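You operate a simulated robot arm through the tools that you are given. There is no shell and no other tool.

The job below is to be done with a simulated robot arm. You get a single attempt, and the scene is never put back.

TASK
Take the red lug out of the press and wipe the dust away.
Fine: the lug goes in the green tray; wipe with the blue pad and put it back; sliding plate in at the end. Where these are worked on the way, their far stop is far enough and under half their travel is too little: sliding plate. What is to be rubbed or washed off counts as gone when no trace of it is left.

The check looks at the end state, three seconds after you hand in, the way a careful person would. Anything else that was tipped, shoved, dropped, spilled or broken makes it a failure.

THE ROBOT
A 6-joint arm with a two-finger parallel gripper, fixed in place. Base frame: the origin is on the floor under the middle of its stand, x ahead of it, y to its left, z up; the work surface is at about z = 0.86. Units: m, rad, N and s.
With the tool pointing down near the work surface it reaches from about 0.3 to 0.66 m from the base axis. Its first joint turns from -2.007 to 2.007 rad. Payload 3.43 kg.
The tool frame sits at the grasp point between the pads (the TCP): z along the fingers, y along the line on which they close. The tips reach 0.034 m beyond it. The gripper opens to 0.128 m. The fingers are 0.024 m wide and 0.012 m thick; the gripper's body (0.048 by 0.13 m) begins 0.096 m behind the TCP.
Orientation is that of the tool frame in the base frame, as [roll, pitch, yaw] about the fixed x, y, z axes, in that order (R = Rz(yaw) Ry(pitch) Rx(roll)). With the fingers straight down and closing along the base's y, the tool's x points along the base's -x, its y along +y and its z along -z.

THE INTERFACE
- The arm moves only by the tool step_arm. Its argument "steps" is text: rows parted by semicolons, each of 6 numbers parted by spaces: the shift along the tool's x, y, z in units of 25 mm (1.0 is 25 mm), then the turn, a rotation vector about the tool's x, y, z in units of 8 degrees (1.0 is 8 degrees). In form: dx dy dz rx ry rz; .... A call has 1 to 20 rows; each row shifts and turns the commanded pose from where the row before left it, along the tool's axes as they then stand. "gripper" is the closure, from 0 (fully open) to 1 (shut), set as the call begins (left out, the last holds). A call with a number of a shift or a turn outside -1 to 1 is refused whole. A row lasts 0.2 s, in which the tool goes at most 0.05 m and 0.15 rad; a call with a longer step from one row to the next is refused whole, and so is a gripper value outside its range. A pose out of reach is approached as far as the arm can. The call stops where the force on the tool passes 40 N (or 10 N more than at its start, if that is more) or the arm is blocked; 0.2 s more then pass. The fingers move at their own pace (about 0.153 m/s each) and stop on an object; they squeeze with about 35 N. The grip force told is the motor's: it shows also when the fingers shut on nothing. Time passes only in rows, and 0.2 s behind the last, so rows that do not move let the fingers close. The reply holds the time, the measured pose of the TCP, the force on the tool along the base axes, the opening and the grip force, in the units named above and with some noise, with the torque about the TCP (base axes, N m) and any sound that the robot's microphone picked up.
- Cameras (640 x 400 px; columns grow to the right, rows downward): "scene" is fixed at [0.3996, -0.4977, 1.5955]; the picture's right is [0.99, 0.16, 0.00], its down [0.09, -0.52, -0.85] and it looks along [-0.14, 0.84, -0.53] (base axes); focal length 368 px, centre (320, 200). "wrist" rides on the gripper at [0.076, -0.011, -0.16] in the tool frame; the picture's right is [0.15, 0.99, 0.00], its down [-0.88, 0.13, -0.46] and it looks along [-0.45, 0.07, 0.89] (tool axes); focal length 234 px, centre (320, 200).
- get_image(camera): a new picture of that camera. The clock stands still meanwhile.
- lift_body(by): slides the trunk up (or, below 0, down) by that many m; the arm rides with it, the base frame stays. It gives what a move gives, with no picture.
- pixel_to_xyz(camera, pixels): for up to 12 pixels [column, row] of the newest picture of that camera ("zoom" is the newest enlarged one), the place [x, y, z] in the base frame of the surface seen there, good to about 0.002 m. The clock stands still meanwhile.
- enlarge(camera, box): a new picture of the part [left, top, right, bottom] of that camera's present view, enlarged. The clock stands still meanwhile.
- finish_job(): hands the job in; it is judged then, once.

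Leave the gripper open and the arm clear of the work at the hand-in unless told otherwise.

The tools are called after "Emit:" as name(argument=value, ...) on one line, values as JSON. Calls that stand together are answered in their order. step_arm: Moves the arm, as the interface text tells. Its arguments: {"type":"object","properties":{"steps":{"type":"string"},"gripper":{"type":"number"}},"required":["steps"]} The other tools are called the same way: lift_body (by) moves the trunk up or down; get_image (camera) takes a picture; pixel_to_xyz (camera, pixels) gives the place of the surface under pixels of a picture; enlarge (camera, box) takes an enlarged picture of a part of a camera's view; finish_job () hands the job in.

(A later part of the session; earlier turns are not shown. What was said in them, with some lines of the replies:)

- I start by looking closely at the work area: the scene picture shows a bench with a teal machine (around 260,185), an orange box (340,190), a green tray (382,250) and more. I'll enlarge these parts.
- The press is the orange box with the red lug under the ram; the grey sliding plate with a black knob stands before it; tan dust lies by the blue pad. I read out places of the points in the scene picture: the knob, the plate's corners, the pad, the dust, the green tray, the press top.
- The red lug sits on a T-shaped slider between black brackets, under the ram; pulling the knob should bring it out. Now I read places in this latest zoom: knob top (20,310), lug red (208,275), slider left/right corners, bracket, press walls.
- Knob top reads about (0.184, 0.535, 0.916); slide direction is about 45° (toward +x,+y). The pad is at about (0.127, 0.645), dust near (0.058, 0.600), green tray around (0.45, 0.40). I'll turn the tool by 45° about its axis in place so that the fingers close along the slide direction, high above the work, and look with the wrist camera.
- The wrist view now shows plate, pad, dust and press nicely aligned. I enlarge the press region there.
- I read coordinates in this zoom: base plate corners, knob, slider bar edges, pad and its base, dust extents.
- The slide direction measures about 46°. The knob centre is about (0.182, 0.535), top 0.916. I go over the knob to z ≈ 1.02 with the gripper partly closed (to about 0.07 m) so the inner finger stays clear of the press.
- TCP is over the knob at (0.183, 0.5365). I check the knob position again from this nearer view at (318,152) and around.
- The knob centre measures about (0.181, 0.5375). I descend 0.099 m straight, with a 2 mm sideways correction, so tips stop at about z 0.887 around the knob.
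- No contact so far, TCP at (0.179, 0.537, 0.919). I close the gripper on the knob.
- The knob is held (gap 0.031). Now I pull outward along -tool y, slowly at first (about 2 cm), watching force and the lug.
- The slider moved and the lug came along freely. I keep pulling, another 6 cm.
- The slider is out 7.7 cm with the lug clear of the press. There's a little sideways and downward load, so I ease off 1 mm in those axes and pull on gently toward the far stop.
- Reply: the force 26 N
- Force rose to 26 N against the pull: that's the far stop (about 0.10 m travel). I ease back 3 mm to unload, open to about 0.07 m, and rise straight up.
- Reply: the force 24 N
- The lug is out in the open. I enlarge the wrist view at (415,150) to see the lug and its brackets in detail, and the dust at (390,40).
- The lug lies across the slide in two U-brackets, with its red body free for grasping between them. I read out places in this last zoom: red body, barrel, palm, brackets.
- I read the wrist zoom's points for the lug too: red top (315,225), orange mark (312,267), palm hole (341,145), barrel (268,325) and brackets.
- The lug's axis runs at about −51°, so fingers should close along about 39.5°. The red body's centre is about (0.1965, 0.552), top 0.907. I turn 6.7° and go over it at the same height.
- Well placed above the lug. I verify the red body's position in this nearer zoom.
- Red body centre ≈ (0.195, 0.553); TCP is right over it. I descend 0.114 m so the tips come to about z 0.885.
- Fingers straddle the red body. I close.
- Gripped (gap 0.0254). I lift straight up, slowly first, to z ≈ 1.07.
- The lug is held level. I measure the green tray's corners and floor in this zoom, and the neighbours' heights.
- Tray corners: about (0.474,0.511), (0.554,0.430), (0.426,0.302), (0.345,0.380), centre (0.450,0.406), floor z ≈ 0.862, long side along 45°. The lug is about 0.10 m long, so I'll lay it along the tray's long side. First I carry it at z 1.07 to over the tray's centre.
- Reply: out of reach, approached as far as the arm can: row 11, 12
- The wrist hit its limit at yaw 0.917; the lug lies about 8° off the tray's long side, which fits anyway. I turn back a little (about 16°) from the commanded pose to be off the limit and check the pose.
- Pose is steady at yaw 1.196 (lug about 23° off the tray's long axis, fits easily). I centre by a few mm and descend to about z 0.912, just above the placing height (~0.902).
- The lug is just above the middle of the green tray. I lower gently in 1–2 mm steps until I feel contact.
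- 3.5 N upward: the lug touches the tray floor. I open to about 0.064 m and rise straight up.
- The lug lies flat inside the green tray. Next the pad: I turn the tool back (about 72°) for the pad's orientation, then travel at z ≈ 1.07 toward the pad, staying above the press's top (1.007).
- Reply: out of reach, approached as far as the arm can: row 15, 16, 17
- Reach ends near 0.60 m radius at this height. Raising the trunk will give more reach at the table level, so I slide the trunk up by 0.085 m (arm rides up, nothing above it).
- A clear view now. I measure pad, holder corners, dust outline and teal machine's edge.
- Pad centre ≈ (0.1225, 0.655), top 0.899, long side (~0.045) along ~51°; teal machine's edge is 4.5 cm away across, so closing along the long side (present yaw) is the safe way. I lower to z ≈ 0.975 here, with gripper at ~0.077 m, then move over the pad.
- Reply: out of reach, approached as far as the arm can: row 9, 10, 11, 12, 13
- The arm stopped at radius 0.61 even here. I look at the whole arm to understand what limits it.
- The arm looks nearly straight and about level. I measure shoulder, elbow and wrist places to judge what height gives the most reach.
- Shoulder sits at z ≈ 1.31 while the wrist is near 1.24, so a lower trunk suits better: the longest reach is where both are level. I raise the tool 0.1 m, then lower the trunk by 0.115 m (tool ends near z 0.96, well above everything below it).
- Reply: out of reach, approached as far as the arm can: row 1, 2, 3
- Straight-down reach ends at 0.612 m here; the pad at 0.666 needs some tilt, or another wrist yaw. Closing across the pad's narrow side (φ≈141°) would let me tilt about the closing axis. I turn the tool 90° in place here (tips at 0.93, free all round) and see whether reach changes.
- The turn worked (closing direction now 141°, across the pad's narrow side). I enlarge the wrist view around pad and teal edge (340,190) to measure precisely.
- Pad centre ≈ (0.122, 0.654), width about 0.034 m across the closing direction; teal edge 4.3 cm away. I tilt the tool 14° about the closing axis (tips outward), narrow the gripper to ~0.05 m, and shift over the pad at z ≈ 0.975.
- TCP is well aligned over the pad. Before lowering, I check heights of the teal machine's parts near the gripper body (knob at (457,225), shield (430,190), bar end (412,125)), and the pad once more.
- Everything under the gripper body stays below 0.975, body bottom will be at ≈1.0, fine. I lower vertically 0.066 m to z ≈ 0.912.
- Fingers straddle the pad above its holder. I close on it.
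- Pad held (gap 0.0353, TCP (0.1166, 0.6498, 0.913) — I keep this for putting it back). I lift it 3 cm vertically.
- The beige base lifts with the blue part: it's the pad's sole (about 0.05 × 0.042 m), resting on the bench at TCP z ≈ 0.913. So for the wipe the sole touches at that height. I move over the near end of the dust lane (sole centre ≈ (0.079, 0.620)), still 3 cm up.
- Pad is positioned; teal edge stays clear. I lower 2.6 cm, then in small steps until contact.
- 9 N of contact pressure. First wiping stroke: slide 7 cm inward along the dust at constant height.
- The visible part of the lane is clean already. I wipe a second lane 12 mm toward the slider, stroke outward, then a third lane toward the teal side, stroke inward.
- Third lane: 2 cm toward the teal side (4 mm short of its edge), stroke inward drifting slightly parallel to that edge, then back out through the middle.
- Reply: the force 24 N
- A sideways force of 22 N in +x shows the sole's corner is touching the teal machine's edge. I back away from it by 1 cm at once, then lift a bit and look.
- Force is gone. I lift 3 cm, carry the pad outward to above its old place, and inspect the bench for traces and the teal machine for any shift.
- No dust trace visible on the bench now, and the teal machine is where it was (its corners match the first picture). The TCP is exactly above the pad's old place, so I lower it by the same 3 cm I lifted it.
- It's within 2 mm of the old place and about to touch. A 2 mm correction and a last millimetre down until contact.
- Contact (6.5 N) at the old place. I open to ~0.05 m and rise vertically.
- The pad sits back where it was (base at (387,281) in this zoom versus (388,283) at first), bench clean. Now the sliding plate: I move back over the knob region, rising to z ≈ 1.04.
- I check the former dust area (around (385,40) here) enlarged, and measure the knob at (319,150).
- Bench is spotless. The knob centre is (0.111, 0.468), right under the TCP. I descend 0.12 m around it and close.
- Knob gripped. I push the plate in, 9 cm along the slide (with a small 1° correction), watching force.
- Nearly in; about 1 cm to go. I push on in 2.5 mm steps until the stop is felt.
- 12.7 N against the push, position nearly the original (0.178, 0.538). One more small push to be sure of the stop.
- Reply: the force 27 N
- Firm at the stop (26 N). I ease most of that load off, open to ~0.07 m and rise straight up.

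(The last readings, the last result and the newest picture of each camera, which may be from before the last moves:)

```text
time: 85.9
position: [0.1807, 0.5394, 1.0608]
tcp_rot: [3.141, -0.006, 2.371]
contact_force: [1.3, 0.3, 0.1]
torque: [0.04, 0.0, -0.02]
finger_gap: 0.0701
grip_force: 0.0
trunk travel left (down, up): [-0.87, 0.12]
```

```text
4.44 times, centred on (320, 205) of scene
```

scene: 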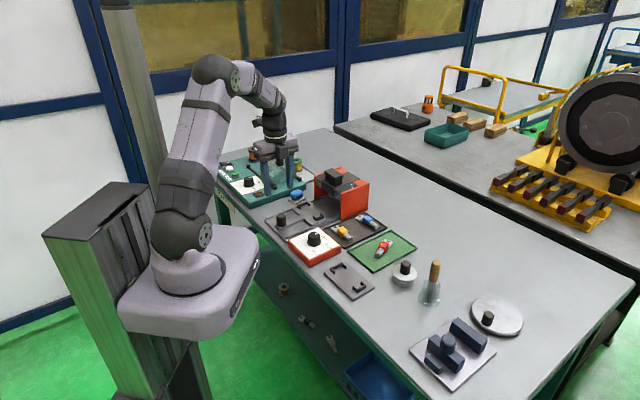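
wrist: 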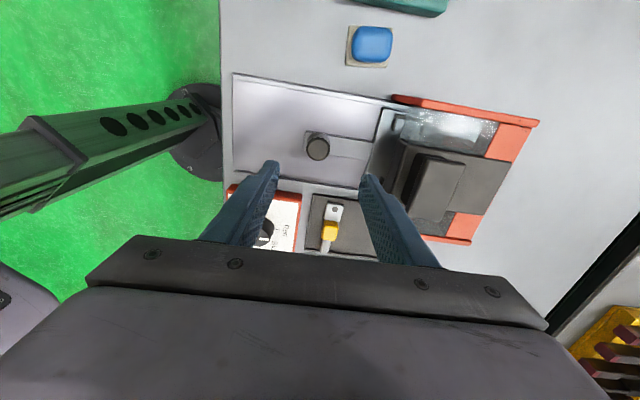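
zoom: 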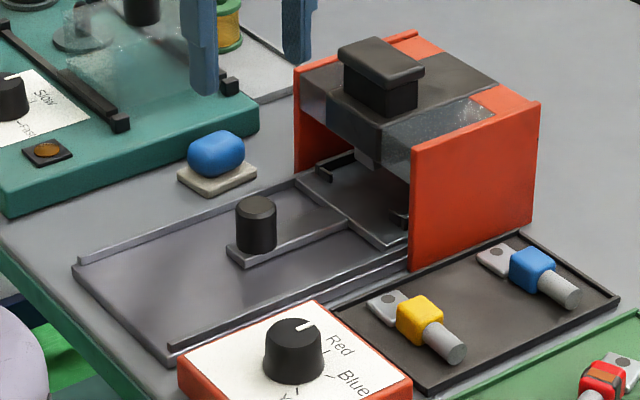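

The plate is back in exactly as at first (knob at (257,207) in the same zoom), pad in place, bench clean. I withdraw the arm upward and back, and open the gripper fully.

Emit:
step_arm(steps="0 0 -0.9 0 0 0; 0 0 -0.9 0 0 0; 0 -0.5 -0.9 0 0 0; 0 -0.9 -0.6 0 0 0; 0 -0.9 0 0 0 0; 0 -0.9 0 0 0 0; 0 -0.9 0 0 0 0; 0 -0.9 0 0 0 0; 0 0 0 0 0 0; 0 0 0 0 0 0", gripper=0)

Emit:
lift_body(by=0.03)

Emit:
get_image(camera="scene")

Emit:
get_image(camera="wrist")

Emit:
enlarge(camera="scene", box=[200, 130, 360, 230])

Emit:
enlarge(camera="scene", box=[320, 190, 540, 400])

Emit:
enlarge(camera="wrist", box=[300, 0, 600, 190])

```text
time: 88.1
position: [0.0942, 0.4481, 1.1437]
tcp_rot: [-3.141, -0.007, 2.372]
contact_force: [0.0, -0.3, -0.7]
torque: [-0.03, 0.0, -0.01]
finger_gap: 0.1281
grip_force: 0.0
trunk travel left (down, up): [-0.87, 0.12]
```

```text
time: 88.8
position: [0.0934, 0.4485, 1.1713]
tcp_rot: [3.141, -0.007, 2.372]
contact_force: [0.4, 0.6, 0.0]
torque: [-0.03, -0.01, 0.02]
finger_gap: 0.1279
grip_force: 0.0
trunk travel left (down, up): [-0.9, 0.09]
```

```text
taken
```

scene: 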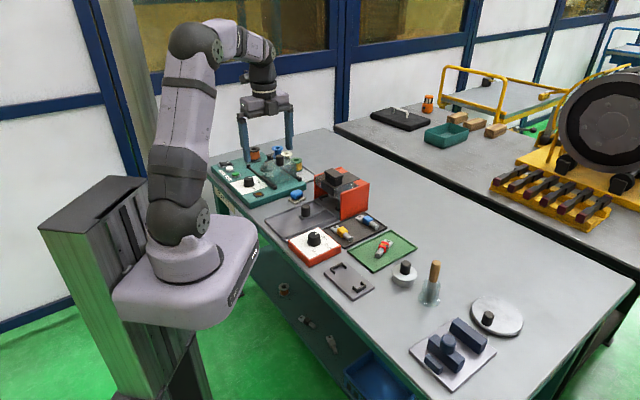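

```text
taken
```

wrist: 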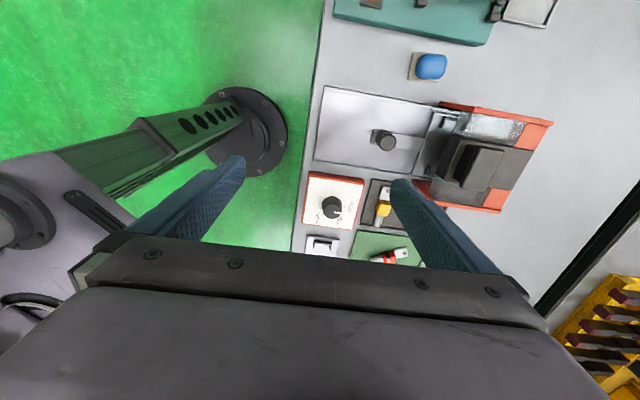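

```text
4.00 times, centred on (280, 180) of scene
```

zoom: 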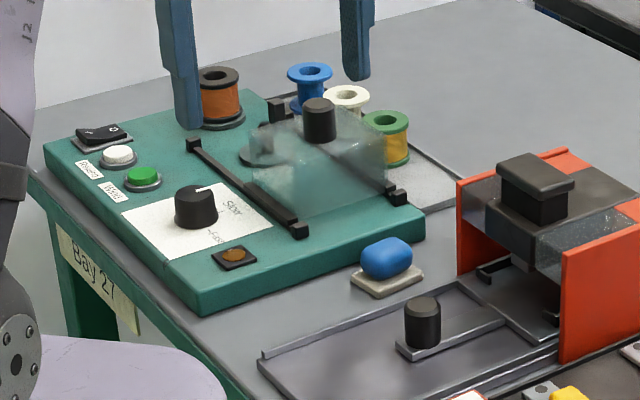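

```text
1.90 times, centred on (430, 295) of scene
```

zoom: 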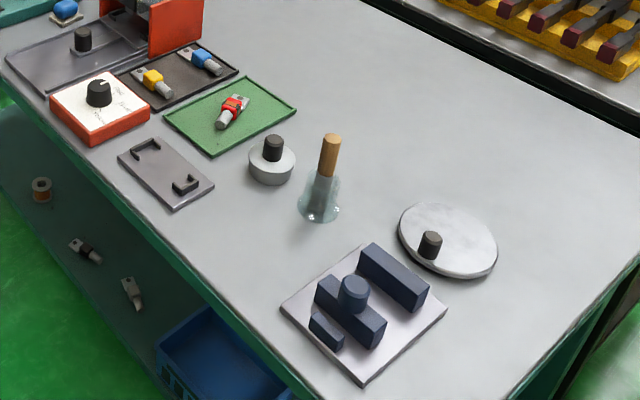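

```text
2.11 times, centred on (450, 95) of wrist
```

zoom: 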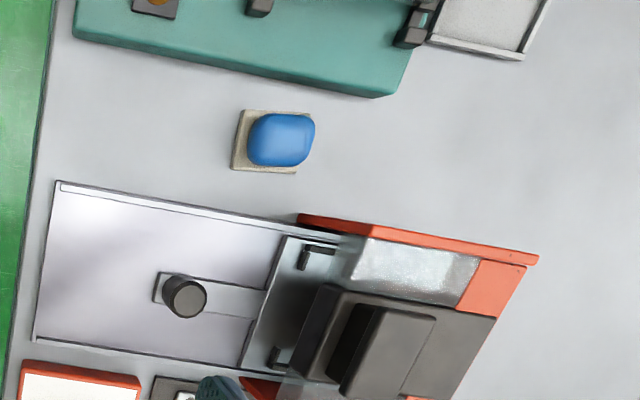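

Everything matches the asked end state: the red lug is flat in the green tray, no dust trace is left on the bench, the pad is back in its old place, the sliding plate is fully in, and nothing else has moved. The gripper is open and the arm is clear, so I hand in.

Emit:
finish_job()

```text
The job is handed in.
```

The job is handed in. The last pictures showed everything as you asked:

- **Lug:** the red lug lies flat inside the green tray.
- **Sliding plate:** I pulled it to its far stop to free the lug. It is now back in, firmly against its inner stop.
- **Dust:** I wiped the tan patch with the blue pad in three overlapping strokes. No trace showed in close-ups from either camera.
- **Pad:** it is back where it stood, within about 2 mm.

During the third stroke a corner of the pad pressed against the edge of the teal machine, with about 22 N of force. I backed off at once, and comparing pictures from before and after showed no sign that the machine had moved.

The gripper is fully open and the arm is clear of the work.
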